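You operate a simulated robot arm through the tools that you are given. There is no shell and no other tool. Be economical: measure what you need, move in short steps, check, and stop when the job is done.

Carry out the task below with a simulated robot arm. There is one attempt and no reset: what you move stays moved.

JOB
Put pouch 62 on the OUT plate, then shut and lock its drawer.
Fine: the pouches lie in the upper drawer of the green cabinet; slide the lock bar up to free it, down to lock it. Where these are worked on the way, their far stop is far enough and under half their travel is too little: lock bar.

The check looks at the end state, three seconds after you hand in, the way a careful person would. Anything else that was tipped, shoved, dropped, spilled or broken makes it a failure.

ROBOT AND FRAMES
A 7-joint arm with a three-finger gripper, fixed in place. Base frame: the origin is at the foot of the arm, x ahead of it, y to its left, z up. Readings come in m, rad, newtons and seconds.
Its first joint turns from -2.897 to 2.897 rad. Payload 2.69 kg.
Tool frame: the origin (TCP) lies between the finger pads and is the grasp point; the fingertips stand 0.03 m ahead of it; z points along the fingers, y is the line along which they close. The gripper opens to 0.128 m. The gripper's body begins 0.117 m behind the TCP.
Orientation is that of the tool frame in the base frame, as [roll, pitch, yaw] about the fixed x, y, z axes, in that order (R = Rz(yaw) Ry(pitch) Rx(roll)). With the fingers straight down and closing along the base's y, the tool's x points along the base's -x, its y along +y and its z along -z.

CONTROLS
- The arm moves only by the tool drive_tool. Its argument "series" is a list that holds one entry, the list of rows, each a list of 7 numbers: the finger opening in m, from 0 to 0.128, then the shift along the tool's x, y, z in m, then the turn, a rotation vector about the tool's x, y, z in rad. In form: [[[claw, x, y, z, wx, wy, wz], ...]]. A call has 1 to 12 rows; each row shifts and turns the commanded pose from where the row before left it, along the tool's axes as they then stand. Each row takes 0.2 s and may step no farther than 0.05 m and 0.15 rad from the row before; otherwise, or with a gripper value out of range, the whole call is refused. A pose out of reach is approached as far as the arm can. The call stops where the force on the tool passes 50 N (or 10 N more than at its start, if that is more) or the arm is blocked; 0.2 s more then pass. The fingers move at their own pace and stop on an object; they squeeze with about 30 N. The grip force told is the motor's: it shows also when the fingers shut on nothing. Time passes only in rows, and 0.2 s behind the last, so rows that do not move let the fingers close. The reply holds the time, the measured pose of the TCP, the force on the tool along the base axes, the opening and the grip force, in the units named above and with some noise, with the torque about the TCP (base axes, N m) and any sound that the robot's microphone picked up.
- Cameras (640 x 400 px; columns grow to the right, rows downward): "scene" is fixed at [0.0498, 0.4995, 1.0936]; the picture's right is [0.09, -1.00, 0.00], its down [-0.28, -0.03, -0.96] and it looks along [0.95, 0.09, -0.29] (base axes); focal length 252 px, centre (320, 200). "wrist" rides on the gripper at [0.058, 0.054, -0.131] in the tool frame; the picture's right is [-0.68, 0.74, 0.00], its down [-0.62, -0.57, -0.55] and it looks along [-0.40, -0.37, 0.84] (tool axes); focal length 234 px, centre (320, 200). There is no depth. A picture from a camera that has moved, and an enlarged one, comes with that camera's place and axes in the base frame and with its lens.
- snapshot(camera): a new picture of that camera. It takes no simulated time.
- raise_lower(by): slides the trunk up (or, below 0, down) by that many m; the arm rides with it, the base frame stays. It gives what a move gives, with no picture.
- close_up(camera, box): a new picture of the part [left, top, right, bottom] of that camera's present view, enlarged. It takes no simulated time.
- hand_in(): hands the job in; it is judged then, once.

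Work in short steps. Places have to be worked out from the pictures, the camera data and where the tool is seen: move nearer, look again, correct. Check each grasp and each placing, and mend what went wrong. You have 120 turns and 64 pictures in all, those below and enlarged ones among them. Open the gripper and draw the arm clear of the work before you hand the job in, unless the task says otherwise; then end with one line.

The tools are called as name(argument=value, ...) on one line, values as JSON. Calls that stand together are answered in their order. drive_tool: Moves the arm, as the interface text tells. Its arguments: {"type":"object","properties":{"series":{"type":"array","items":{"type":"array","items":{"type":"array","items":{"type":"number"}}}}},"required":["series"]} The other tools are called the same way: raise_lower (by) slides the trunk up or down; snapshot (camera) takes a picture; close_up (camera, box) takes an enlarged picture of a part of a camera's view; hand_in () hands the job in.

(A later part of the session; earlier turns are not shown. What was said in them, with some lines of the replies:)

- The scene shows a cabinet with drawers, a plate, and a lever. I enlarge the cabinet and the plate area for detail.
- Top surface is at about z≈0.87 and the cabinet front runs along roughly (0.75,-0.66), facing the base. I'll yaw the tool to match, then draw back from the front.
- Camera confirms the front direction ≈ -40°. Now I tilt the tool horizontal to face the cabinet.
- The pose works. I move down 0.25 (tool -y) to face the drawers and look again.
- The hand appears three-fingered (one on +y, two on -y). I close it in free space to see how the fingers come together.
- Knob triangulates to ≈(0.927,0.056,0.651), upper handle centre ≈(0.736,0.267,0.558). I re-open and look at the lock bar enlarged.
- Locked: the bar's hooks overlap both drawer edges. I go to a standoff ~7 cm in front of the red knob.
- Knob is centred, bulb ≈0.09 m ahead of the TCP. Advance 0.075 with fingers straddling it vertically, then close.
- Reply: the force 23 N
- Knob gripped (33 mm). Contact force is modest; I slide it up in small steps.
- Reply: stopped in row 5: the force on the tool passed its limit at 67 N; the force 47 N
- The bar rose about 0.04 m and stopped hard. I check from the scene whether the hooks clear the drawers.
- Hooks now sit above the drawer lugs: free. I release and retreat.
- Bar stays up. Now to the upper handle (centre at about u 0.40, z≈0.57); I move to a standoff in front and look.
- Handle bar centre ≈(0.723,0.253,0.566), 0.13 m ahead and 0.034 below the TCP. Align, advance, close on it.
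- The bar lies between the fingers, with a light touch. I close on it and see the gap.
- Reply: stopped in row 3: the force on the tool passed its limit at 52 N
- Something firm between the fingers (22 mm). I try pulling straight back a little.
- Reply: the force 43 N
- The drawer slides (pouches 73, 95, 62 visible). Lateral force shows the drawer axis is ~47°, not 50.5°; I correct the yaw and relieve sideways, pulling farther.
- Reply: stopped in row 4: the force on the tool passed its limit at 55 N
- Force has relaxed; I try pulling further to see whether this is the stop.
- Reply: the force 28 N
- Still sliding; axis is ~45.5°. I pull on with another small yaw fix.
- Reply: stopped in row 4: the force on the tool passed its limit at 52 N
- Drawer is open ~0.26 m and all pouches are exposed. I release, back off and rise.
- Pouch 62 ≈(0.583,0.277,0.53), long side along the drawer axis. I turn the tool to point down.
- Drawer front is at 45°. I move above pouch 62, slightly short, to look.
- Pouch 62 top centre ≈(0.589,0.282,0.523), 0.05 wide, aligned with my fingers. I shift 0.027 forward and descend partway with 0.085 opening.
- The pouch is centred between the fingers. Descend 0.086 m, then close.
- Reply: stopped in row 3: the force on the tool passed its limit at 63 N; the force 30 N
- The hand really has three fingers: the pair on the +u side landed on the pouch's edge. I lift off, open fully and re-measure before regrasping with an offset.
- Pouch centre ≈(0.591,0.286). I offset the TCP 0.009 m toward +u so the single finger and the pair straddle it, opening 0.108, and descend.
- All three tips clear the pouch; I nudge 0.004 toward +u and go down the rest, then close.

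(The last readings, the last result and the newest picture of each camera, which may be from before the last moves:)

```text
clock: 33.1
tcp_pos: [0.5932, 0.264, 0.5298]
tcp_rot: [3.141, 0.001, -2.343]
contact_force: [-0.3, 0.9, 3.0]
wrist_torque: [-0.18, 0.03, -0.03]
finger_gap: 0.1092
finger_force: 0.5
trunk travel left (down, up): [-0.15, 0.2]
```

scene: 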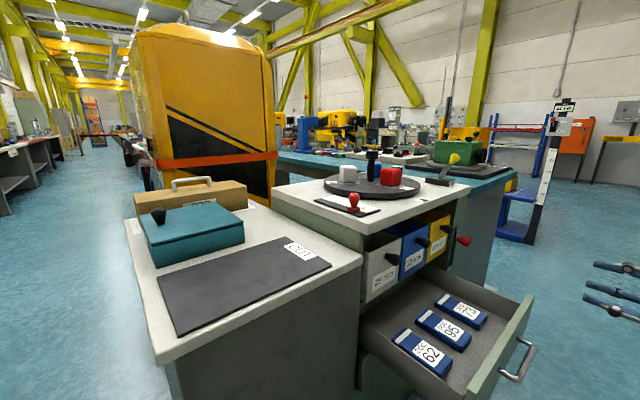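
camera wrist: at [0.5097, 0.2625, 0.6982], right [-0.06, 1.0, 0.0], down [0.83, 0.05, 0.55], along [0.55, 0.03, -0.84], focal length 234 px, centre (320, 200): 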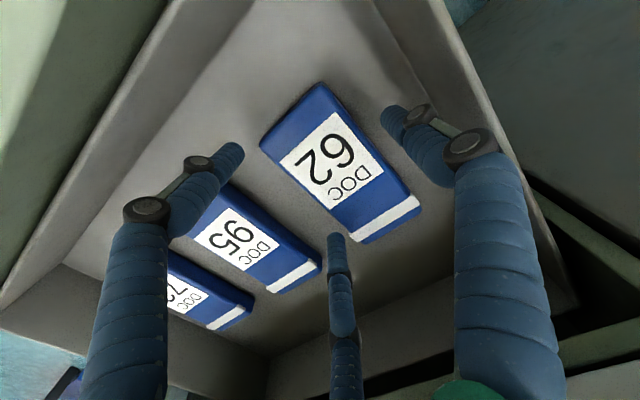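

drive_tool(series=[[[0.08, 0, 0, 0, 0, 0, 0], [0.04, 0, 0, 0, 0, 0, 0], [0.0, 0, 0, 0, 0, 0, 0], [0.0, 0, 0, 0, 0, 0, 0], [0.0, 0, 0, 0, 0, 0, 0]]])

snapshot(camera="wrist")

```text
clock: 33.7
tcp_pos: [0.6011, 0.2674, 0.5367]
tcp_rot: [-3.135, 0.015, -2.343]
contact_force: [-1.5, 2.4, 23.4]
wrist_torque: [-0.87, 0.69, -0.35]
finger_gap: 0.0844
finger_force: 29.8
trunk travel left (down, up): [-0.15, 0.2]
stopped in row 3: the force on the tool passed its limit at 64 N (the readings are from after the stop); the commanded pose is now the measured one
```

```text
23 pictures are left
camera wrist: at [0.5196, 0.2618, 0.665], right [-0.06, 1.0, 0.01], down [0.83, 0.04, 0.56], along [0.56, 0.04, -0.83], focal length 234 px, centre (320, 200)
```

wrist: 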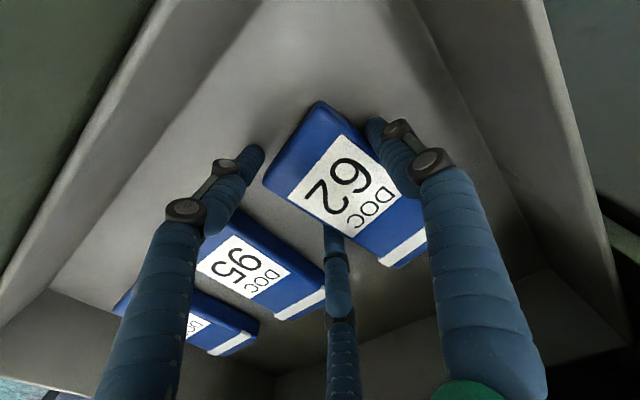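

Fingers have contacted both sides but pressed on something with upward reaction. I raise a few mm and let the grip close on.

drive_tool(series=[[[0.08, 0, 0, -0.003, 0, 0, 0], [0.06, 0, 0, -0.002, 0, 0, 0], [0.04, 0, 0, 0, 0, 0, 0], [0.04, 0, 0, 0, 0, 0, 0], [0.04, 0, 0, 0, 0, 0, 0]]])

snapshot(camera="wrist")

```text
clock: 34.9
tcp_pos: [0.5992, 0.2663, 0.5385]
tcp_rot: [-3.14, 0.009, -2.343]
contact_force: [0.2, 0.1, -1.5]
wrist_torque: [-0.07, 0.03, 0.0]
finger_gap: 0.0835
finger_force: 30.0
trunk travel left (down, up): [-0.15, 0.2]
```

```text
22 pictures are left
camera wrist: at [0.5179, 0.261, 0.6682], right [-0.06, 1.0, 0.0], down [0.83, 0.04, 0.56], along [0.55, 0.03, -0.83], focal length 234 px, centre (320, 200)
```

wrist: 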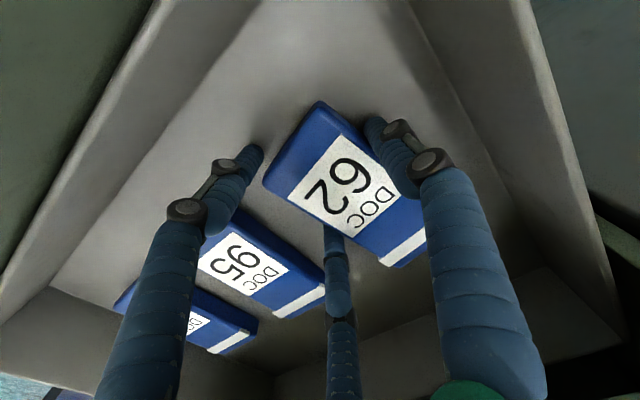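

Grip holds at 30 N with no external load. I lift 0.06 and check.

drive_tool(series=[[[0.04, 0, 0, -0.015, 0, 0, 0], [0.04, 0, 0, -0.015, 0, 0, 0], [0.04, 0, 0, -0.03, 0, 0, 0]]])

snapshot(camera="wrist")

close_up(camera="scene", box=[340, 240, 540, 400])

```text
clock: 35.7
tcp_pos: [0.598, 0.2654, 0.597]
tcp_rot: [-3.139, 0.008, -2.346]
contact_force: [-0.8, -0.1, -0.3]
wrist_torque: [-0.03, 0.04, -0.01]
finger_gap: 0.0401
finger_force: 0.0
trunk travel left (down, up): [-0.15, 0.2]
```

```text
21 pictures are left
camera wrist: at [0.5168, 0.2602, 0.7273], right [-0.06, 1.0, 0.0], down [0.83, 0.04, 0.56], along [0.55, 0.03, -0.83], focal length 234 px, centre (320, 200)
```

wrist: 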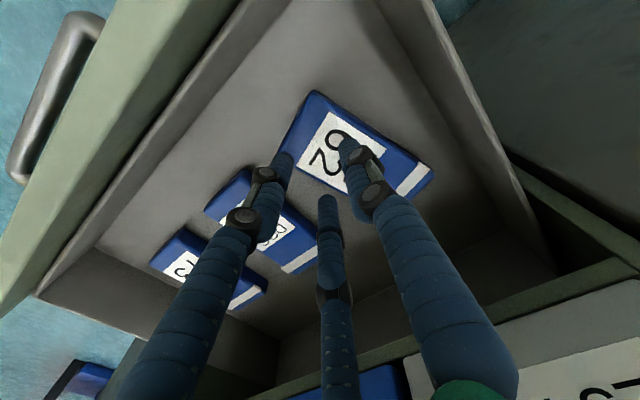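

```text
2.50 times, centred on (440, 320) of scene
camera zoom: at [0.0498, 0.4995, 1.0936], right [0.09, -1.0, 0.0], down [-0.28, -0.03, -0.96], along [0.95, 0.09, -0.29], focal length 630 px, centre (20, -100)
```

zoom: 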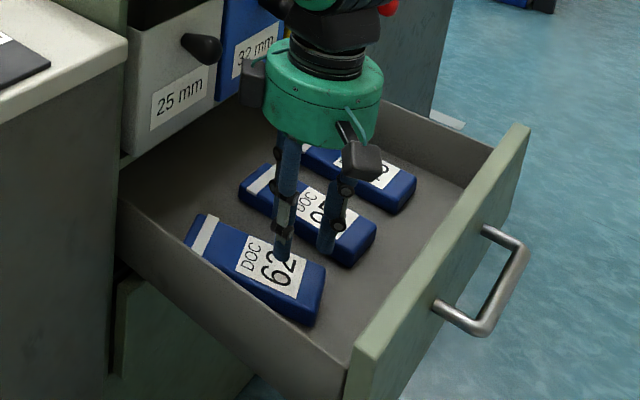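

The grip slipped and the pouch yawed to ~60° because I held it off-centre and shallow. I open, turn the tool to match the pouch, recentre and look.

drive_tool(series=[[[0.07, 0, 0, -0.015, 0, 0, -0.125], [0.108, 0, 0, 0, 0, 0.008, -0.125], [0.108, -0.0077, 0.0067, 0, 0, 0, 0], [0.108, 0, 0, 0, 0, 0, 0]]])

snapshot(camera="wrist")

```text
clock: 36.7
tcp_pos: [0.5969, 0.275, 0.6127]
tcp_rot: [-3.138, 0.0, -2.091]
contact_force: [-0.6, 0.2, 0.1]
wrist_torque: [0.01, 0.01, 0.0]
finger_gap: 0.108
finger_force: 0.1
trunk travel left (down, up): [-0.15, 0.2]
```

```text
19 pictures are left
camera wrist: at [0.5194, 0.2522, 0.7432], right [-0.3, 0.95, 0.0], down [0.8, 0.25, 0.55], along [0.53, 0.16, -0.83], focal length 234 px, centre (320, 200)
```

wrist: 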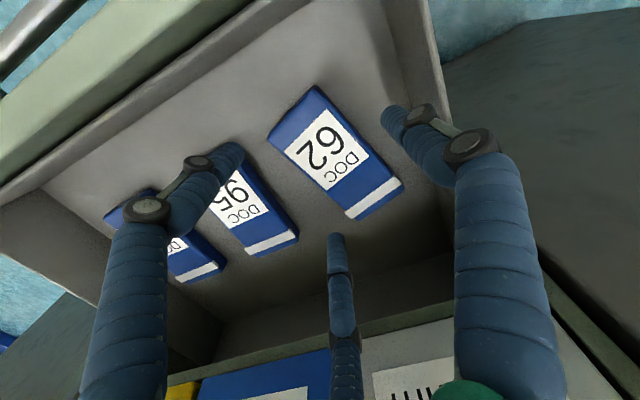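

Pouch sits close under the bins' knobs; safer to draw the drawer out more first. I'll close the fingers, lower the tips just behind the front panel (above pouch height), and pull outward.

drive_tool(series=[[[0.0, 0.02, -0.026, 0, 0, 0, 0], [0.0, 0.02, -0.026, 0, 0, 0, 0], [0.0, 0.0196, -0.027, 0, 0, 0, 0], [0.0, 0, 0, 0, 0, 0, 0], [0.0, 0, 0, 0.028, 0, 0, 0], [0.0, 0.0145, 0.0039, 0, 0, 0, 0], [0.0, 0.0145, 0.0039, 0, 0, 0, 0]]])

close_up(camera="scene", box=[340, 240, 540, 400])

```text
clock: 38.3
tcp_pos: [0.6145, 0.1617, 0.5854]
tcp_rot: [-3.136, 0.0, -2.092]
contact_force: [-0.1, -0.3, 0.8]
wrist_torque: [-0.02, 0.05, 0.0]
finger_gap: 0.002
finger_force: 29.5
trunk travel left (down, up): [-0.15, 0.2]
```

```text
2.50 times, centred on (440, 320) of scene
camera zoom: at [0.0498, 0.4995, 1.0936], right [0.09, -1.0, 0.0], down [-0.28, -0.03, -0.96], along [0.95, 0.09, -0.29], focal length 630 px, centre (20, -100)
```

zoom: 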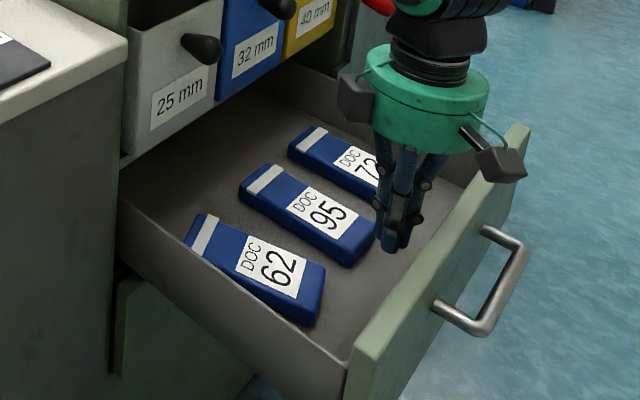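

Tips are between pouch 95 and the front panel. Pull outward.

drive_tool(series=[[[0.0, 0.0145, 0.0039, 0, 0, 0, 0], [0.0, 0.0145, 0.0039, 0, 0, 0, 0], [0.0, 0.0145, 0.0039, 0, 0, 0, 0], [0.0, 0.0145, 0.0039, 0, 0, 0, 0], [0.0, 0.0145, 0.0039, 0, 0, 0, 0], [0.0, 0.0145, 0.0039, 0, 0, 0, 0], [0.0, 0.0145, 0.0039, 0, 0, 0, 0]]])

close_up(camera="scene", box=[340, 240, 540, 400])

```text
clock: 39.5
tcp_pos: [0.5756, 0.1177, 0.5898]
tcp_rot: [-3.12, 0.012, -2.09]
contact_force: [5.7, 1.4, 6.9]
wrist_torque: [-0.05, -0.33, 0.1]
finger_gap: 0.0023
finger_force: 29.7
trunk travel left (down, up): [-0.15, 0.2]
stopped in row 6: the force on the tool passed its limit at 98 N (the readings are from after the stop); the commanded pose is now the measured one
```

```text
2.50 times, centred on (440, 320) of scene
camera zoom: at [0.0498, 0.4995, 1.0936], right [0.09, -1.0, 0.0], down [-0.28, -0.03, -0.96], along [0.95, 0.09, -0.29], focal length 630 px, centre (20, -100)
```

zoom: 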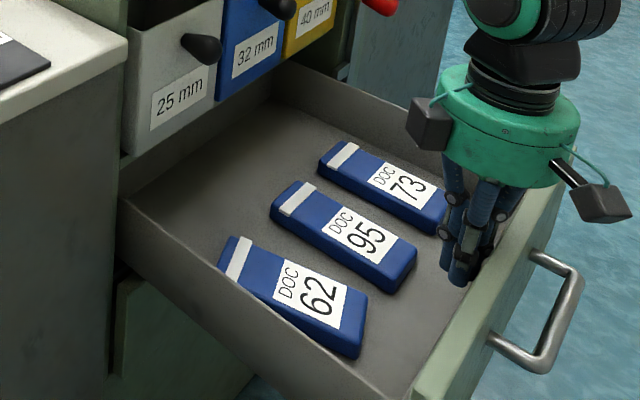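

Drawer is now fully out; pouch 62 at ≈(0.566,0.270). Back off the panel, rise, and go over it.

drive_tool(series=[[[0.0, -0.029, -0.0078, 0, 0, 0, 0], [0.0, 0, 0, -0.04, -0.0216, 0.012, 0], [0.1, -0.0326, 0.0263, 0, 0, 0, 0], [0.115, -0.0326, 0.0263, 0, 0, 0, 0], [0.115, -0.0325, 0.0264, 0, 0, 0, 0], [0.115, 0, 0, 0, 0, 0, 0]]])

snapshot(camera="wrist")

```text
clock: 40.9
tcp_pos: [0.5727, 0.2618, 0.6303]
tcp_rot: [3.139, 0.001, -2.092]
contact_force: [-0.4, 0.0, -0.4]
wrist_torque: [-0.02, 0.02, 0.0]
finger_gap: 0.1146
finger_force: 0.2
trunk travel left (down, up): [-0.15, 0.2]
```

```text
16 pictures are left
camera wrist: at [0.4975, 0.2377, 0.7605], right [-0.3, 0.95, 0.0], down [0.8, 0.25, 0.55], along [0.52, 0.17, -0.84], focal length 234 px, centre (320, 200)
```

wrist: 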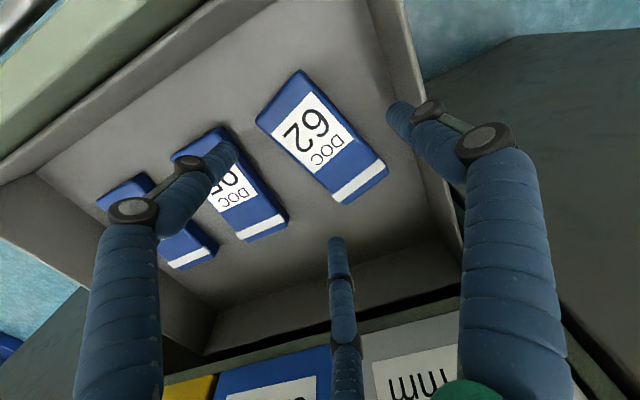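

Pouch aligned with tool; I shift (x -0.007, y -0.010) and descend deeper this time (TCP ≈0.522).

drive_tool(series=[[[0.115, -0.007, -0.01, 0.02, 0, 0, 0], [0.115, 0, 0, 0.03, 0, 0, 0], [0.115, 0, 0, 0.025, 0, 0, 0], [0.115, 0, 0, 0.015, 0, 0, 0], [0.115, 0, 0, 0.012, 0, 0, 0], [0.115, 0, 0, 0.006, 0, 0, 0]]])

snapshot(camera="wrist")

```text
clock: 42.4
tcp_pos: [0.6033, 0.2692, 0.5351]
tcp_rot: [-3.133, 0.022, -2.09]
contact_force: [26.3, -25.6, 79.5]
wrist_torque: [-3.34, 0.35, 1.26]
finger_gap: 0.0927
finger_force: 45.1
trunk travel left (down, up): [-0.15, 0.2]
stopped in row 6: the force on the tool passed its limit at 60 N (the readings are from after the stop); the commanded pose is now the measured one
```

```text
15 pictures are left
camera wrist: at [0.5234, 0.243, 0.6631], right [-0.3, 0.95, 0.01], down [0.79, 0.25, 0.57], along [0.54, 0.18, -0.82], focal length 234 px, centre (320, 200)
```

wrist: 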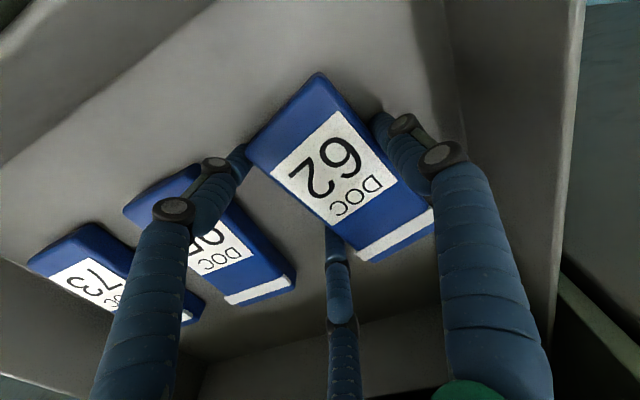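

The single finger wedged against the drawer wall. The pouch is still between the fingers, so I raise slightly, then close from here.

drive_tool(series=[[[0.09, 0, 0, -0.006, 0, 0, 0], [0.088, 0, 0, 0, 0, 0, 0]]])

```text
clock: 43.0
tcp_pos: [0.5899, 0.2654, 0.5325]
tcp_rot: [3.141, 0.006, -2.09]
contact_force: [8.8, -9.2, 26.9]
wrist_torque: [-2.02, -0.22, 0.62]
finger_gap: 0.1028
finger_force: 10.6
trunk travel left (down, up): [-0.15, 0.2]
```

Readings suggest the front finger of the pair is resting on something. I raise 1.2 cm with the opening held and look closely.

drive_tool(series=[[[0.108, 0, 0, -0.012, 0, 0.006, 0], [0.108, 0, 0, 0, 0, 0, 0]]])

close_up(camera="wrist", box=[160, 60, 480, 280])

close_up(camera="scene", box=[380, 280, 500, 400])

```text
clock: 43.6
tcp_pos: [0.5886, 0.2647, 0.5435]
tcp_rot: [3.14, -0.002, -2.091]
contact_force: [-0.8, 0.4, 0.7]
wrist_torque: [-0.01, -0.01, 0.01]
finger_gap: 0.1081
finger_force: 0.1
trunk travel left (down, up): [-0.15, 0.2]
```

```text
1.82 times, centred on (320, 170) of wrist
camera zoom: at [0.5125, 0.2405, 0.6737], right [-0.3, 0.95, 0.0], down [0.8, 0.25, 0.55], along [0.52, 0.17, -0.84], focal length 426 px, centre (320, 254)
```

zoom: 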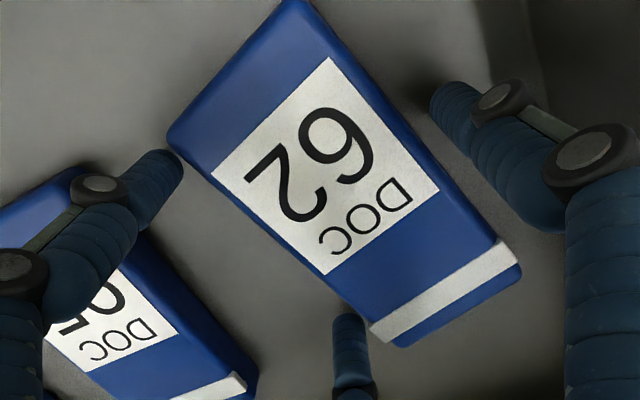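

```text
3.33 times, centred on (440, 340) of scene
camera zoom: at [0.0498, 0.4995, 1.0936], right [0.09, -1.0, 0.0], down [-0.28, -0.03, -0.96], along [0.95, 0.09, -0.29], focal length 840 px, centre (-80, -267)
```

zoom: 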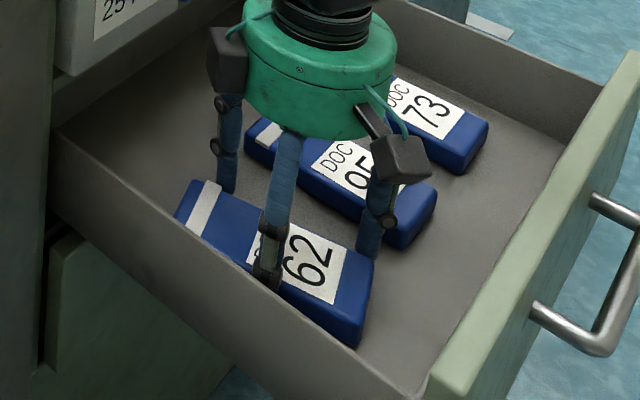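

Now clear: fingers straddle pouch 62 in parallel. I shift 0.008 toward its rear, 0.004 toward +u, lower 7 mm (tips just above the floor), and close gradually.

drive_tool(series=[[[0.108, -0.008, -0.004, 0, 0, 0, 0], [0.108, 0, 0, 0.007, 0, 0, 0], [0.1, 0, 0, 0, 0, 0, 0], [0.09, 0, 0, 0, 0, 0, 0], [0.08, 0, 0, 0, 0, 0, 0], [0.07, 0, 0, 0, 0, 0, 0], [0.05, 0, 0, 0, 0, 0, 0], [0.05, 0, 0, 0, 0, 0, 0]]])

close_up(camera="wrist", box=[160, 60, 480, 280])

```text
clock: 45.4
tcp_pos: [0.5972, 0.2695, 0.5364]
tcp_rot: [-3.141, -0.001, -2.09]
contact_force: [-1.8, 1.7, 5.7]
wrist_torque: [0.07, 0.23, -0.04]
finger_gap: 0.0918
finger_force: 29.6
trunk travel left (down, up): [-0.15, 0.2]
```

```text
1.82 times, centred on (320, 170) of wrist
camera zoom: at [0.5209, 0.2458, 0.6671], right [-0.3, 0.95, 0.0], down [0.8, 0.25, 0.55], along [0.52, 0.17, -0.84], focal length 426 px, centre (320, 254)
```

zoom: 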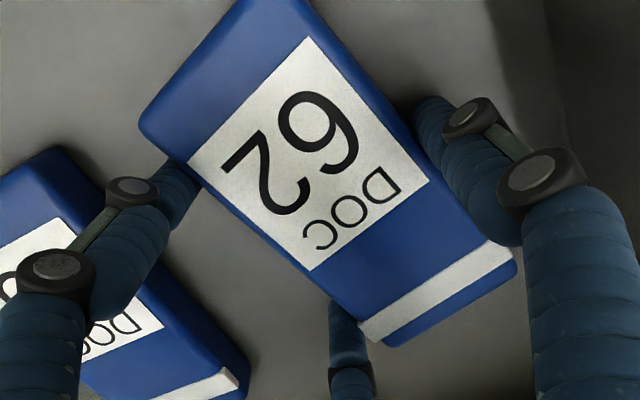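

Three-point grip with no tilt, low load, 30 N. Lift slowly.

drive_tool(series=[[[0.05, 0, 0, -0.005, 0, 0, 0], [0.05, 0, 0, -0.01, 0, 0, 0], [0.05, 0, 0, -0.015, 0, 0, 0], [0.05, 0, 0, -0.015, 0, 0, 0]]])

snapshot(camera="wrist")

```text
clock: 46.4
tcp_pos: [0.5981, 0.2706, 0.5815]
tcp_rot: [3.14, -0.001, -2.091]
contact_force: [0.2, 0.0, -1.7]
wrist_torque: [-0.03, 0.0, 0.0]
finger_gap: 0.0919
finger_force: 30.0
trunk travel left (down, up): [-0.15, 0.2]
```

```text
11 pictures are left
camera wrist: at [0.521, 0.2463, 0.712], right [-0.3, 0.95, 0.0], down [0.8, 0.25, 0.55], along [0.52, 0.17, -0.84], focal length 234 px, centre (320, 200)
```

wrist: 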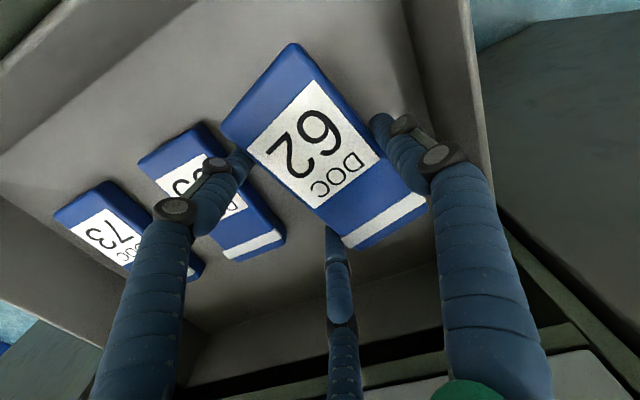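

Pouch held (1.7 N weight). Plate computed: centre ≈(0.487,0.688), top z≈0.803. First back a little from the bins, then rise to z≈1.0.

drive_tool(series=[[[0.05, 0.0145, 0.004, -0.015, 0, 0, 0], [0.05, 0.0145, 0.004, -0.015, 0, 0, 0], [0.05, 0, 0, -0.04, 0, 0, 0], [0.05, 0, 0, -0.04, 0, 0, 0], [0.05, 0, 0, -0.04, 0, 0, 0], [0.05, 0, 0, -0.04, 0, 0, 0], [0.05, 0, 0, -0.04, 0, 0, 0], [0.05, 0, 0, -0.04, 0, 0, 0], [0.05, 0, 0, -0.04, 0, 0, 0], [0.05, 0, 0, -0.04, 0, 0, 0], [0.05, 0, 0, -0.04, 0, 0, 0], [0.05, 0, 0, -0.03, 0, 0, 0]]])

```text
clock: 49.0
tcp_pos: [0.5761, 0.2492, 1.0015]
tcp_rot: [3.141, -0.002, -2.092]
contact_force: [-0.3, 0.7, -1.3]
wrist_torque: [-0.03, -0.04, -0.02]
finger_gap: 0.0916
finger_force: 30.1
trunk travel left (down, up): [-0.15, 0.2]
```

Still held. Carry over to above the plate.

drive_tool(series=[[[0.05, -0.0327, 0.0286, 0, 0, 0, 0], [0.05, -0.0327, 0.0286, 0, 0, 0, 0], [0.05, -0.0327, 0.0286, 0, 0, 0, 0], [0.05, -0.0327, 0.0286, 0, 0, 0, 0], [0.05, -0.0327, 0.0286, 0, 0, 0, 0], [0.05, -0.0327, 0.0286, 0, 0, 0, 0], [0.05, -0.0327, 0.0286, 0, 0, 0, 0], [0.05, -0.0327, 0.0286, 0, 0, 0, 0], [0.05, -0.0327, 0.0286, 0, 0, 0, 0], [0.05, -0.0327, 0.0286, 0, 0, 0, 0]]])

snapshot(camera="wrist")

```text
clock: 51.2
tcp_pos: [0.491, 0.6764, 1.002]
tcp_rot: [3.14, 0.0, -2.09]
contact_force: [-0.4, -0.3, -0.9]
wrist_torque: [0.06, 0.04, -0.02]
finger_gap: 0.0918
finger_force: 29.3
trunk travel left (down, up): [-0.15, 0.2]
```

```text
10 pictures are left
camera wrist: at [0.4145, 0.6516, 1.1321], right [-0.3, 0.95, 0.0], down [0.8, 0.25, 0.55], along [0.52, 0.17, -0.84], focal length 234 px, centre (320, 200)
```

wrist: 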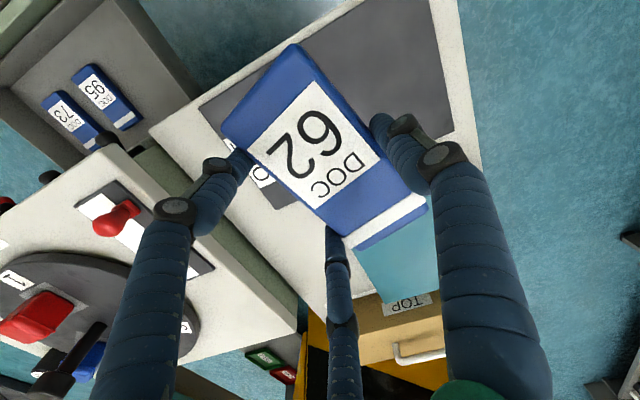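

Plate corners match. Descend toward the plate, slowing at the end.

drive_tool(series=[[[0.05, 0, 0, 0.03, 0, 0, 0], [0.05, 0, 0, 0.03, 0, 0, 0], [0.05, 0, 0, 0.03, 0, 0, 0], [0.05, 0, 0, 0.03, 0, 0, 0], [0.05, 0, 0, 0.02, 0, 0, 0], [0.05, 0, 0, 0.01, 0, 0, 0]]])

close_up(camera="scene", box=[120, 160, 340, 340])

```text
clock: 52.6
tcp_pos: [0.4902, 0.6754, 0.8522]
tcp_rot: [3.142, -0.003, -2.092]
contact_force: [-0.3, -0.3, -1.7]
wrist_torque: [0.01, -0.03, 0.04]
finger_gap: 0.0917
finger_force: 29.8
trunk travel left (down, up): [-0.15, 0.2]
```

```text
2.22 times, centred on (230, 250) of scene
camera zoom: at [0.0498, 0.4995, 1.0936], right [0.09, -1.0, 0.0], down [-0.28, -0.03, -0.96], along [0.95, 0.09, -0.29], focal length 560 px, centre (520, 89)
```

zoom: 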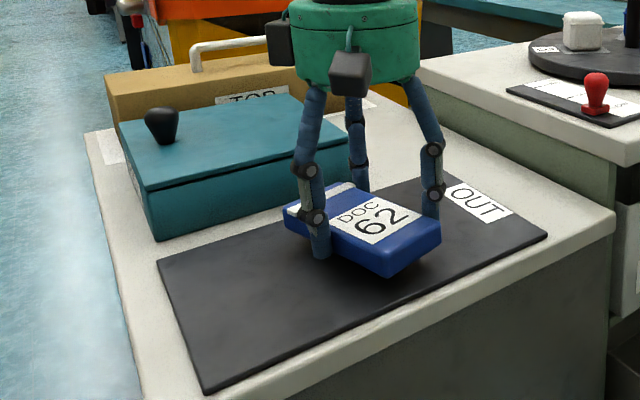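

About 1.3 cm above the plate; lower in 3 mm steps.

drive_tool(series=[[[0.05, 0, 0, 0.003, 0, 0, 0], [0.05, 0, 0, 0.003, 0, 0, 0], [0.05, 0, 0, 0.003, 0, 0, 0]]])

drive_tool(series=[[[0.05, 0, 0, 0.002, 0, 0, 0], [0.05, 0, 0, 0.001, 0, 0, 0]]])

```text
clock: 53.4
tcp_pos: [0.491, 0.675, 0.8423]
tcp_rot: [3.142, -0.002, -2.091]
contact_force: [0.2, 0.3, -1.4]
wrist_torque: [0.01, 0.0, 0.0]
finger_gap: 0.0916
finger_force: 29.5
trunk travel left (down, up): [-0.15, 0.2]
```

```text
clock: 54.0
tcp_pos: [0.4914, 0.6755, 0.8395]
tcp_rot: [-3.141, 0.0, -2.089]
contact_force: [0.8, -0.5, -1.1]
wrist_torque: [-0.05, -0.02, -0.01]
finger_gap: 0.0914
finger_force: 29.8
trunk travel left (down, up): [-0.15, 0.2]
```

drive_tool(series=[[[0.05, 0, 0, 0.002, 0, 0, 0], [0.05, 0, 0, 0.002, 0, 0, 0]]])

drive_tool(series=[[[0.05, 0, 0, 0.001, 0, 0, 0], [0.05, 0, 0, 0.001, 0, 0, 0]]])

```text
clock: 54.6
tcp_pos: [0.491, 0.6757, 0.8343]
tcp_rot: [-3.141, -0.001, -2.092]
contact_force: [-0.1, 0.1, -0.3]
wrist_torque: [-0.01, 0.03, 0.03]
finger_gap: 0.0916
finger_force: 30.6
trunk travel left (down, up): [-0.15, 0.2]
```

```text
clock: 55.2
tcp_pos: [0.4913, 0.6744, 0.8348]
tcp_rot: [3.141, -0.001, -2.092]
contact_force: [-1.0, -0.5, 10.2]
wrist_torque: [-0.37, 0.78, 0.03]
finger_gap: 0.0916
finger_force: 30.0
trunk travel left (down, up): [-0.15, 0.2]
```

Contact with the plate (10 N). Open gently and rise straight up.

drive_tool(series=[[[0.1, 0, 0, -0.001, 0, 0, 0], [0.115, 0, 0, 0, 0, 0, 0], [0.12, 0, 0, 0, 0, 0, 0], [0.12, 0, 0, -0.02, 0, 0, 0], [0.12, 0, 0, -0.04, 0, 0, 0], [0.12, 0, 0, -0.05, 0, 0, 0], [0.12, 0, 0, -0.05, 0, 0, 0]]])

close_up(camera="scene", box=[120, 130, 560, 400])

```text
clock: 56.8
tcp_pos: [0.4916, 0.6753, 0.9946]
tcp_rot: [3.142, -0.001, -2.091]
contact_force: [0.0, -1.2, -0.7]
wrist_torque: [0.0, 0.01, 0.02]
finger_gap: 0.1202
finger_force: 0.1
trunk travel left (down, up): [-0.15, 0.2]
```

```text
1.45 times, centred on (340, 265) of scene
camera zoom: at [0.0498, 0.4995, 1.0936], right [0.09, -1.0, 0.0], down [-0.28, -0.03, -0.96], along [0.95, 0.09, -0.29], focal length 367 px, centre (291, 106)
```

zoom: 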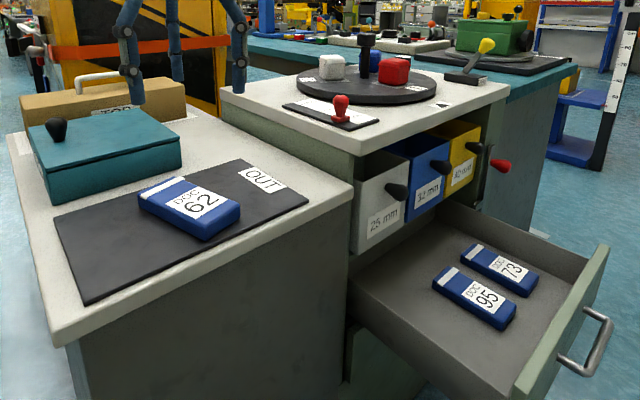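

Pouch 62 lies flat on the OUT plate. Now back over in front of the drawer (raised), to close it.

drive_tool(series=[[[0.06, 0.0411, -0.0231, 0, 0, 0, 0], [0.06, 0.0411, -0.0231, 0, 0, 0, 0], [0.06, 0.0411, -0.0231, 0, 0, 0, 0], [0.06, 0.0411, -0.0231, 0, 0, 0, 0], [0.06, 0.0411, -0.0231, 0, 0, 0, 0], [0.06, 0.0411, -0.0231, 0, 0, 0, 0], [0.06, 0.0411, -0.0231, 0, 0, 0, 0], [0.06, 0.0411, -0.0231, 0, 0, 0, 0], [0.06, 0.0411, -0.0231, 0, 0, 0, 0], [0.06, 0.0411, -0.0231, 0, 0, 0, 0], [0.06, 0.0411, -0.0231, 0, 0, 0, 0], [0.06, 0.0411, -0.0231, 0, 0, 0, 0]]])

drive_tool(series=[[[0.06, 0.0411, -0.0231, 0, 0, 0, 0], [0.06, 0.0411, -0.0231, 0, 0, 0, 0], [0.06, 0, 0, 0, 0, 0, 0.1415], [0.06, 0, 0, 0, 0, 0, 0.1415], [0.06, 0, 0, 0, 0, 0, 0.1415], [0.06, 0, 0, 0, 0, 0, 0.1415], [0.06, 0, 0, 0, 0, 0, 0.1415], [0.06, 0, 0, 0, 0, 0, 0.1415], [0.06, 0, 0, 0, 0, 0, 0.1415], [0.06, 0, 0, 0, 0, 0, 0.1415], [0.06, 0, 0, 0, 0, 0, 0.1415], [0.06, 0, 0, 0, 0, 0, 0.1415]]])

drive_tool(series=[[[0.06, 0, 0, 0, 0, 0, 0.1415], [0.06, 0, 0, 0, 0, 0, 0.1415], [0.06, 0, 0, 0, 0, 0, 0.1415], [0.06, 0, 0, 0, 0, 0, 0]]])

```text
clock: 59.4
tcp_pos: [0.4855, 0.108, 0.9937]
tcp_rot: [-3.141, -0.001, -2.091]
contact_force: [0.1, 0.2, -0.2]
wrist_torque: [-0.02, 0.02, -0.01]
finger_gap: 0.0601
finger_force: 0.1
trunk travel left (down, up): [-0.15, 0.2]
```

```text
clock: 62.0
tcp_pos: [0.4854, 0.0154, 0.9952]
tcp_rot: [-3.14, 0.0, 2.775]
contact_force: [0.4, 1.1, 0.5]
wrist_torque: [0.0, -0.01, 0.01]
finger_gap: 0.06
finger_force: 0.0
trunk travel left (down, up): [-0.15, 0.2]
```

```text
clock: 63.0
tcp_pos: [0.4847, 0.0145, 0.9951]
tcp_rot: [3.141, 0.0, 2.351]
contact_force: [0.3, 0.4, -0.1]
wrist_torque: [0.02, -0.01, 0.02]
finger_gap: 0.06
finger_force: 0.0
trunk travel left (down, up): [-0.15, 0.2]
```

Orientation set; tilt to horizontal facing the drawer.

drive_tool(series=[[[0.06, 0, 0, 0, -0.1428, 0, 0], [0.06, 0, 0, 0, -0.1428, 0, 0], [0.06, 0, 0, 0, -0.1428, 0, 0], [0.06, 0, 0, 0, -0.1428, 0, 0], [0.06, 0, 0, 0, -0.1428, 0, 0], [0.06, 0, 0, 0, -0.1428, 0, 0], [0.06, 0, 0, 0, -0.1428, 0, 0], [0.06, 0, 0, 0, -0.1428, 0, 0], [0.06, 0, 0, 0, -0.1428, 0, 0], [0.06, 0, 0, 0, -0.1428, 0, 0], [0.06, 0, 0, 0, -0.1428, 0, 0]]])

drive_tool(series=[[[0.06, 0, 0, -0.02, 0, 0, 0], [0.06, 0, -0.05, 0, 0, 0, 0], [0.06, 0, -0.05, 0, 0, 0, 0], [0.06, 0, -0.05, 0, 0, 0, 0], [0.06, 0, -0.05, 0, 0, 0, 0]]])

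snapshot(camera="wrist")

```text
clock: 65.4
tcp_pos: [0.4858, 0.0152, 0.9947]
tcp_rot: [1.569, -0.001, 2.352]
contact_force: [0.3, 1.1, 1.3]
wrist_torque: [-0.03, 0.05, -0.03]
finger_gap: 0.0602
finger_force: 0.1
trunk travel left (down, up): [-0.15, 0.2]
```

```text
clock: 66.6
tcp_pos: [0.4713, 0.0003, 0.7942]
tcp_rot: [1.571, 0.002, 2.351]
contact_force: [0.5, -0.5, 0.4]
wrist_torque: [-0.05, 0.03, 0.1]
finger_gap: 0.0599
finger_force: 0.0
trunk travel left (down, up): [-0.15, 0.2]
```

```text
7 pictures are left
camera wrist: at [0.3366, -0.0498, 0.8468], right [0.48, -0.48, 0.74], down [0.04, -0.82, -0.56], along [0.88, 0.3, -0.37], focal length 234 px, centre (320, 200)
```

wrist: 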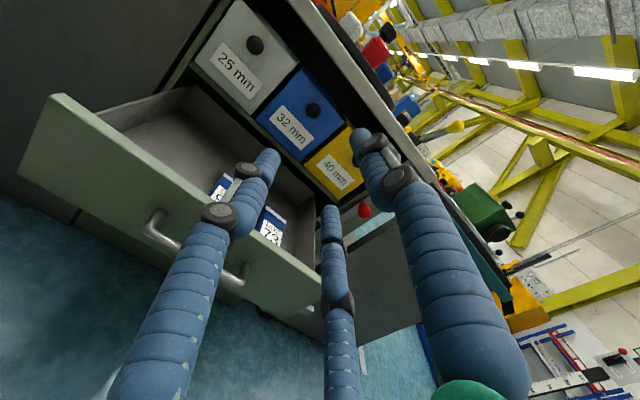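

Handle bar now at A≈0.42,u≈0.34. Descend to handle height (slightly low, for the three-finger midpoint).

drive_tool(series=[[[0.07, -0.006, -0.0476, 0, 0, 0, 0], [0.07, 0, -0.0476, 0, 0, 0, 0], [0.07, 0, -0.0476, 0, 0, 0, 0], [0.07, 0, -0.0476, 0, 0, 0, 0], [0.07, 0, -0.0476, 0, 0, 0, 0], [0.07, 0, 0, 0, 0, 0, 0]]])

snapshot(camera="wrist")

```text
clock: 68.0
tcp_pos: [0.4754, -0.0034, 0.5561]
tcp_rot: [1.573, 0.0, 2.351]
contact_force: [0.5, -0.6, 0.1]
wrist_torque: [-0.01, 0.0, 0.0]
finger_gap: 0.0701
finger_force: 0.0
trunk travel left (down, up): [-0.15, 0.2]
```

```text
6 pictures are left
camera wrist: at [0.3406, -0.0552, 0.6095], right [0.48, -0.48, 0.74], down [0.04, -0.82, -0.56], along [0.88, 0.3, -0.37], focal length 234 px, centre (320, 200)
```

wrist: 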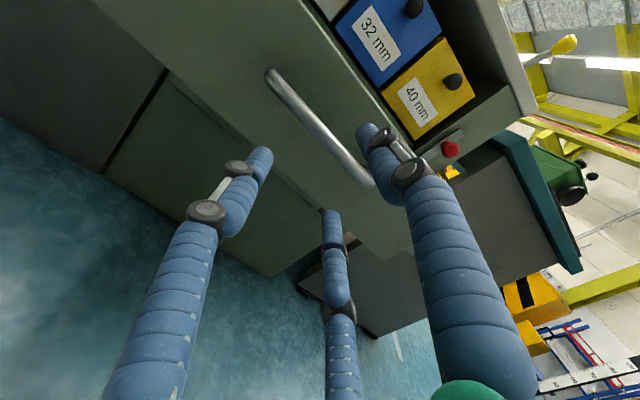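

Bar at z≈0.567, centred. Advance 0.07 and close on it.

drive_tool(series=[[[0.07, 0, 0, 0.035, 0, 0, 0], [0.07, 0, 0, 0.033, 0, 0, 0], [0.05, 0, 0, 0, 0, 0, 0], [0.03, 0, 0, 0, 0, 0, 0], [0.0, 0, 0, 0, 0, 0, 0], [0.0, 0, 0, 0, 0, 0, 0]]])

```text
clock: 69.3
tcp_pos: [0.5244, 0.0452, 0.5598]
tcp_rot: [1.562, 0.001, 2.355]
contact_force: [-4.5, 5.6, 25.4]
wrist_torque: [0.33, -0.38, 0.05]
finger_gap: 0.0226
finger_force: 45.1
trunk travel left (down, up): [-0.15, 0.2]
stopped in row 6: the force on the tool passed its limit at 54 N (the readings are from after the stop); the commanded pose is now the measured one
```

Handle gripped (22.6 mm as before). Push the drawer in.

drive_tool(series=[[[0.0, 0, 0, 0.02, 0, 0, 0], [0.0, 0, 0, 0.022, 0, 0, 0], [0.0, 0, 0, 0.022, 0, 0, 0], [0.0, 0, 0, 0.022, 0, 0, 0], [0.0, 0, 0, 0.022, 0, 0, 0], [0.0, 0, 0, 0.022, 0, 0, 0], [0.0, 0, 0, 0.022, 0, 0, 0], [0.0, 0, 0, 0.022, 0, 0, 0], [0.0, 0, 0, 0.022, 0, 0, 0], [0.0, 0, 0, 0.022, 0, 0, 0], [0.0, 0, 0, 0.022, 0, 0, 0], [0.0, 0, 0, 0.015, 0, 0, 0]]])

```text
clock: 71.9
tcp_pos: [0.7023, 0.2234, 0.5598]
tcp_rot: [1.565, 0.003, 2.354]
contact_force: [-24.9, 24.4, 23.2]
wrist_torque: [0.25, -0.42, 1.22]
finger_gap: 0.0222
finger_force: 45.3
trunk travel left (down, up): [-0.15, 0.2]
```

Nearly closed (A 0.655 of ~0.672). Relieve sideways and push to the stop.

drive_tool(series=[[[0.0, 0.003, -0.001, 0.008, 0, 0, 0], [0.0, 0.001, -0.001, 0.008, 0, 0, 0], [0.0, 0, 0, 0.006, 0, 0, 0], [0.0, 0, 0, 0.006, 0, 0, 0], [0.0, 0, 0, 0.006, 0, 0, 0]]])

close_up(camera="scene", box=[350, 215, 510, 335])

```text
clock: 72.7
tcp_pos: [0.7169, 0.2387, 0.5597]
tcp_rot: [1.559, -0.001, 2.347]
contact_force: [-20.6, -13.7, 24.3]
wrist_torque: [0.36, -0.41, -0.17]
finger_gap: 0.0225
finger_force: 44.6
trunk travel left (down, up): [-0.15, 0.2]
stopped in row 4: the force on the tool passed its limit at 66 N (the readings are from after the stop); the commanded pose is now the measured one
```

```text
3.33 times, centred on (430, 275) of scene
camera zoom: at [0.0498, 0.4995, 1.0936], right [0.09, -1.0, 0.0], down [-0.28, -0.03, -0.96], along [0.95, 0.09, -0.29], focal length 840 px, centre (-47, -50)
```

zoom: 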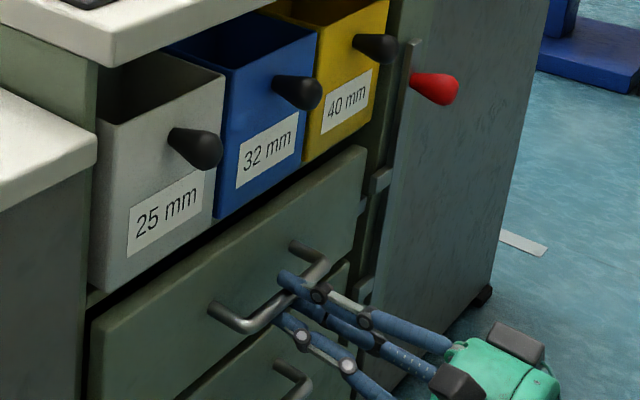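

Drawer fully closed (corner matches the initial picture). Release, back off, and move to in front of the raised red knob.

drive_tool(series=[[[0.07, 0, -0.002, 0, 0, 0, 0], [0.07, 0, 0, 0, 0, 0, 0], [0.07, 0, 0, -0.04, 0, 0, 0], [0.07, 0, 0, -0.045, 0.012, 0, 0], [0.07, -0.0396, 0.0191, 0, 0, 0, 0], [0.07, -0.0396, 0.0191, 0, 0, 0, 0], [0.07, -0.0396, 0.0191, 0, 0, 0, 0], [0.07, -0.0396, 0.0191, 0, 0, 0, 0], [0.07, -0.0396, 0.0191, 0, 0, 0, 0], [0.07, -0.0396, 0.0191, 0, 0, 0, 0], [0.07, -0.0396, 0.0191, 0, 0, 0, 0], [0.07, 0, 0, 0, 0, 0, 0]]])

snapshot(camera="wrist")

```text
clock: 75.3
tcp_pos: [0.852, -0.0166, 0.6898]
tcp_rot: [1.578, 0.0, 2.346]
contact_force: [-0.2, 0.1, 0.8]
wrist_torque: [0.02, 0.0, -0.05]
finger_gap: 0.0699
finger_force: 0.1
trunk travel left (down, up): [-0.15, 0.2]
```

```text
4 pictures are left
camera wrist: at [0.7174, -0.0672, 0.7435], right [0.48, -0.48, 0.74], down [0.04, -0.83, -0.56], along [0.88, 0.29, -0.38], focal length 234 px, centre (320, 200)
```

wrist: 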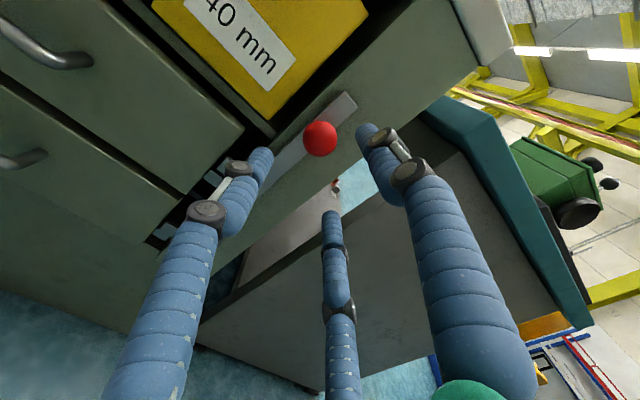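

Knob centred, 0.10 m ahead. Advance 0.085 and close on it.

drive_tool(series=[[[0.07, 0, 0, 0.03, -0.007, 0, 0], [0.07, 0, 0, 0.03, 0, 0, 0], [0.07, 0, 0, 0.025, 0, 0, 0], [0.03, 0, 0, 0, 0, 0, 0], [0.0, 0, 0, 0, 0, 0, 0], [0.0, 0, 0, 0, 0, 0, 0]]])

```text
clock: 76.7
tcp_pos: [0.9103, 0.0427, 0.6893]
tcp_rot: [1.572, -0.001, 2.347]
contact_force: [-7.7, 16.9, 0.0]
wrist_torque: [0.15, -0.33, 0.32]
finger_gap: 0.0326
finger_force: 45.2
trunk travel left (down, up): [-0.15, 0.2]
```

Gripped (32.6 mm). Slide down to the stop (~0.04 m).

drive_tool(series=[[[0.0, 0, -0.01, 0, 0, 0, 0], [0.0, 0, -0.01, 0, 0, 0, 0], [0.0, 0, -0.01, 0, 0, 0, 0], [0.0, 0, -0.008, 0, 0, 0, 0], [0.0, 0, -0.006, 0, 0, 0, 0], [0.0, 0, -0.005, 0, 0, 0, 0]]])

```text
clock: 77.8
tcp_pos: [0.9106, 0.0431, 0.6544]
tcp_rot: [1.563, 0.005, 2.351]
contact_force: [-23.0, -1.4, 17.9]
wrist_torque: [0.22, -0.18, 1.03]
finger_gap: 0.0324
finger_force: 44.9
trunk travel left (down, up): [-0.15, 0.2]
stopped in row 5: the force on the tool passed its limit at 57 N (the readings are from after the stop); the commanded pose is now the measured one
```

Down to z≈0.654 (it started at ≈0.653). One more small push to be sure, then release and back off.

drive_tool(series=[[[0.0, 0, -0.004, 0, 0, 0, 0], [0.0, 0, -0.003, 0, 0, 0, 0]]])

drive_tool(series=[[[0.07, 0, 0, 0, 0, 0, 0], [0.07, 0, 0, 0, 0, 0, 0], [0.07, 0, 0, -0.04, 0, 0, 0], [0.07, 0, 0, -0.04, 0, 0, 0], [0.07, 0, 0, -0.04, 0, 0, 0], [0.07, 0, 0, -0.04, 0, 0, 0]]])

close_up(camera="scene", box=[410, 225, 490, 325])

```text
clock: 78.2
tcp_pos: [0.9114, 0.0427, 0.6547]
tcp_rot: [1.554, 0.003, 2.354]
contact_force: [-30.8, -4.4, 25.5]
wrist_torque: [0.1, -0.18, 0.85]
finger_gap: 0.0326
finger_force: 45.6
trunk travel left (down, up): [-0.15, 0.2]
stopped in row 2: the force on the tool passed its limit at 56 N (the readings are from after the stop); the commanded pose is now the measured one
```

```text
clock: 79.7
tcp_pos: [0.8, -0.0695, 0.649]
tcp_rot: [1.56, 0.005, 2.352]
contact_force: [0.1, -0.8, 0.6]
wrist_torque: [0.02, -0.03, -0.02]
finger_gap: 0.0701
finger_force: 0.1
trunk travel left (down, up): [-0.15, 0.2]
```

```text
4.00 times, centred on (450, 275) of scene
camera zoom: at [0.0498, 0.4995, 1.0936], right [0.09, -1.0, 0.0], down [-0.28, -0.03, -0.96], along [0.95, 0.09, -0.29], focal length 1009 px, centre (-200, -100)
```

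zoom: 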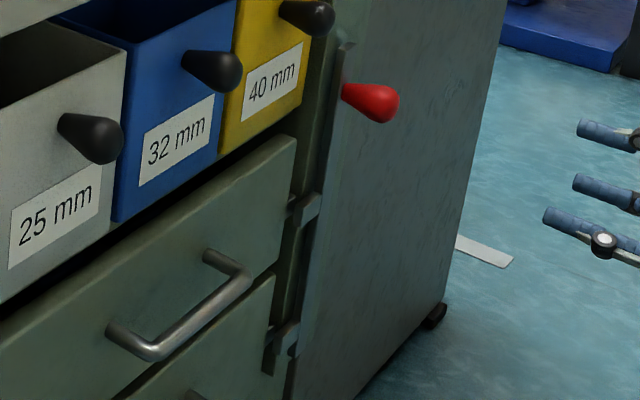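

The lock matches the initial locked view and the drawer is shut. One last overall look.

snapshot(camera="scene")

```text
2 pictures are left
```

scene: 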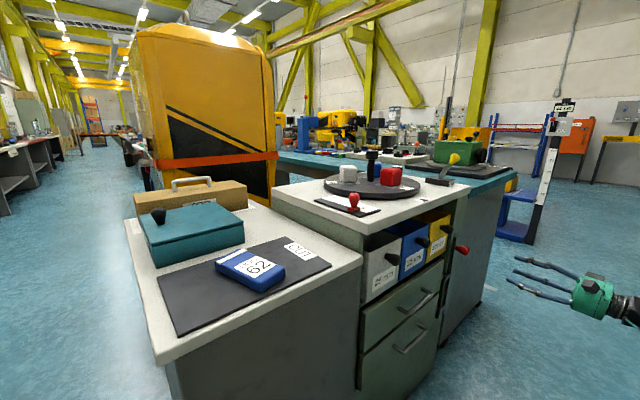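

Everything is in place, the gripper is open and clear; handing in.

hand_in()

```text
The job is handed in.
```

Pouch 62 is on the OUT plate, its drawer is fully shut, and the lock bar is down at its stop; I handed the job in with the gripper open and clear, and the result of the check has not come back.
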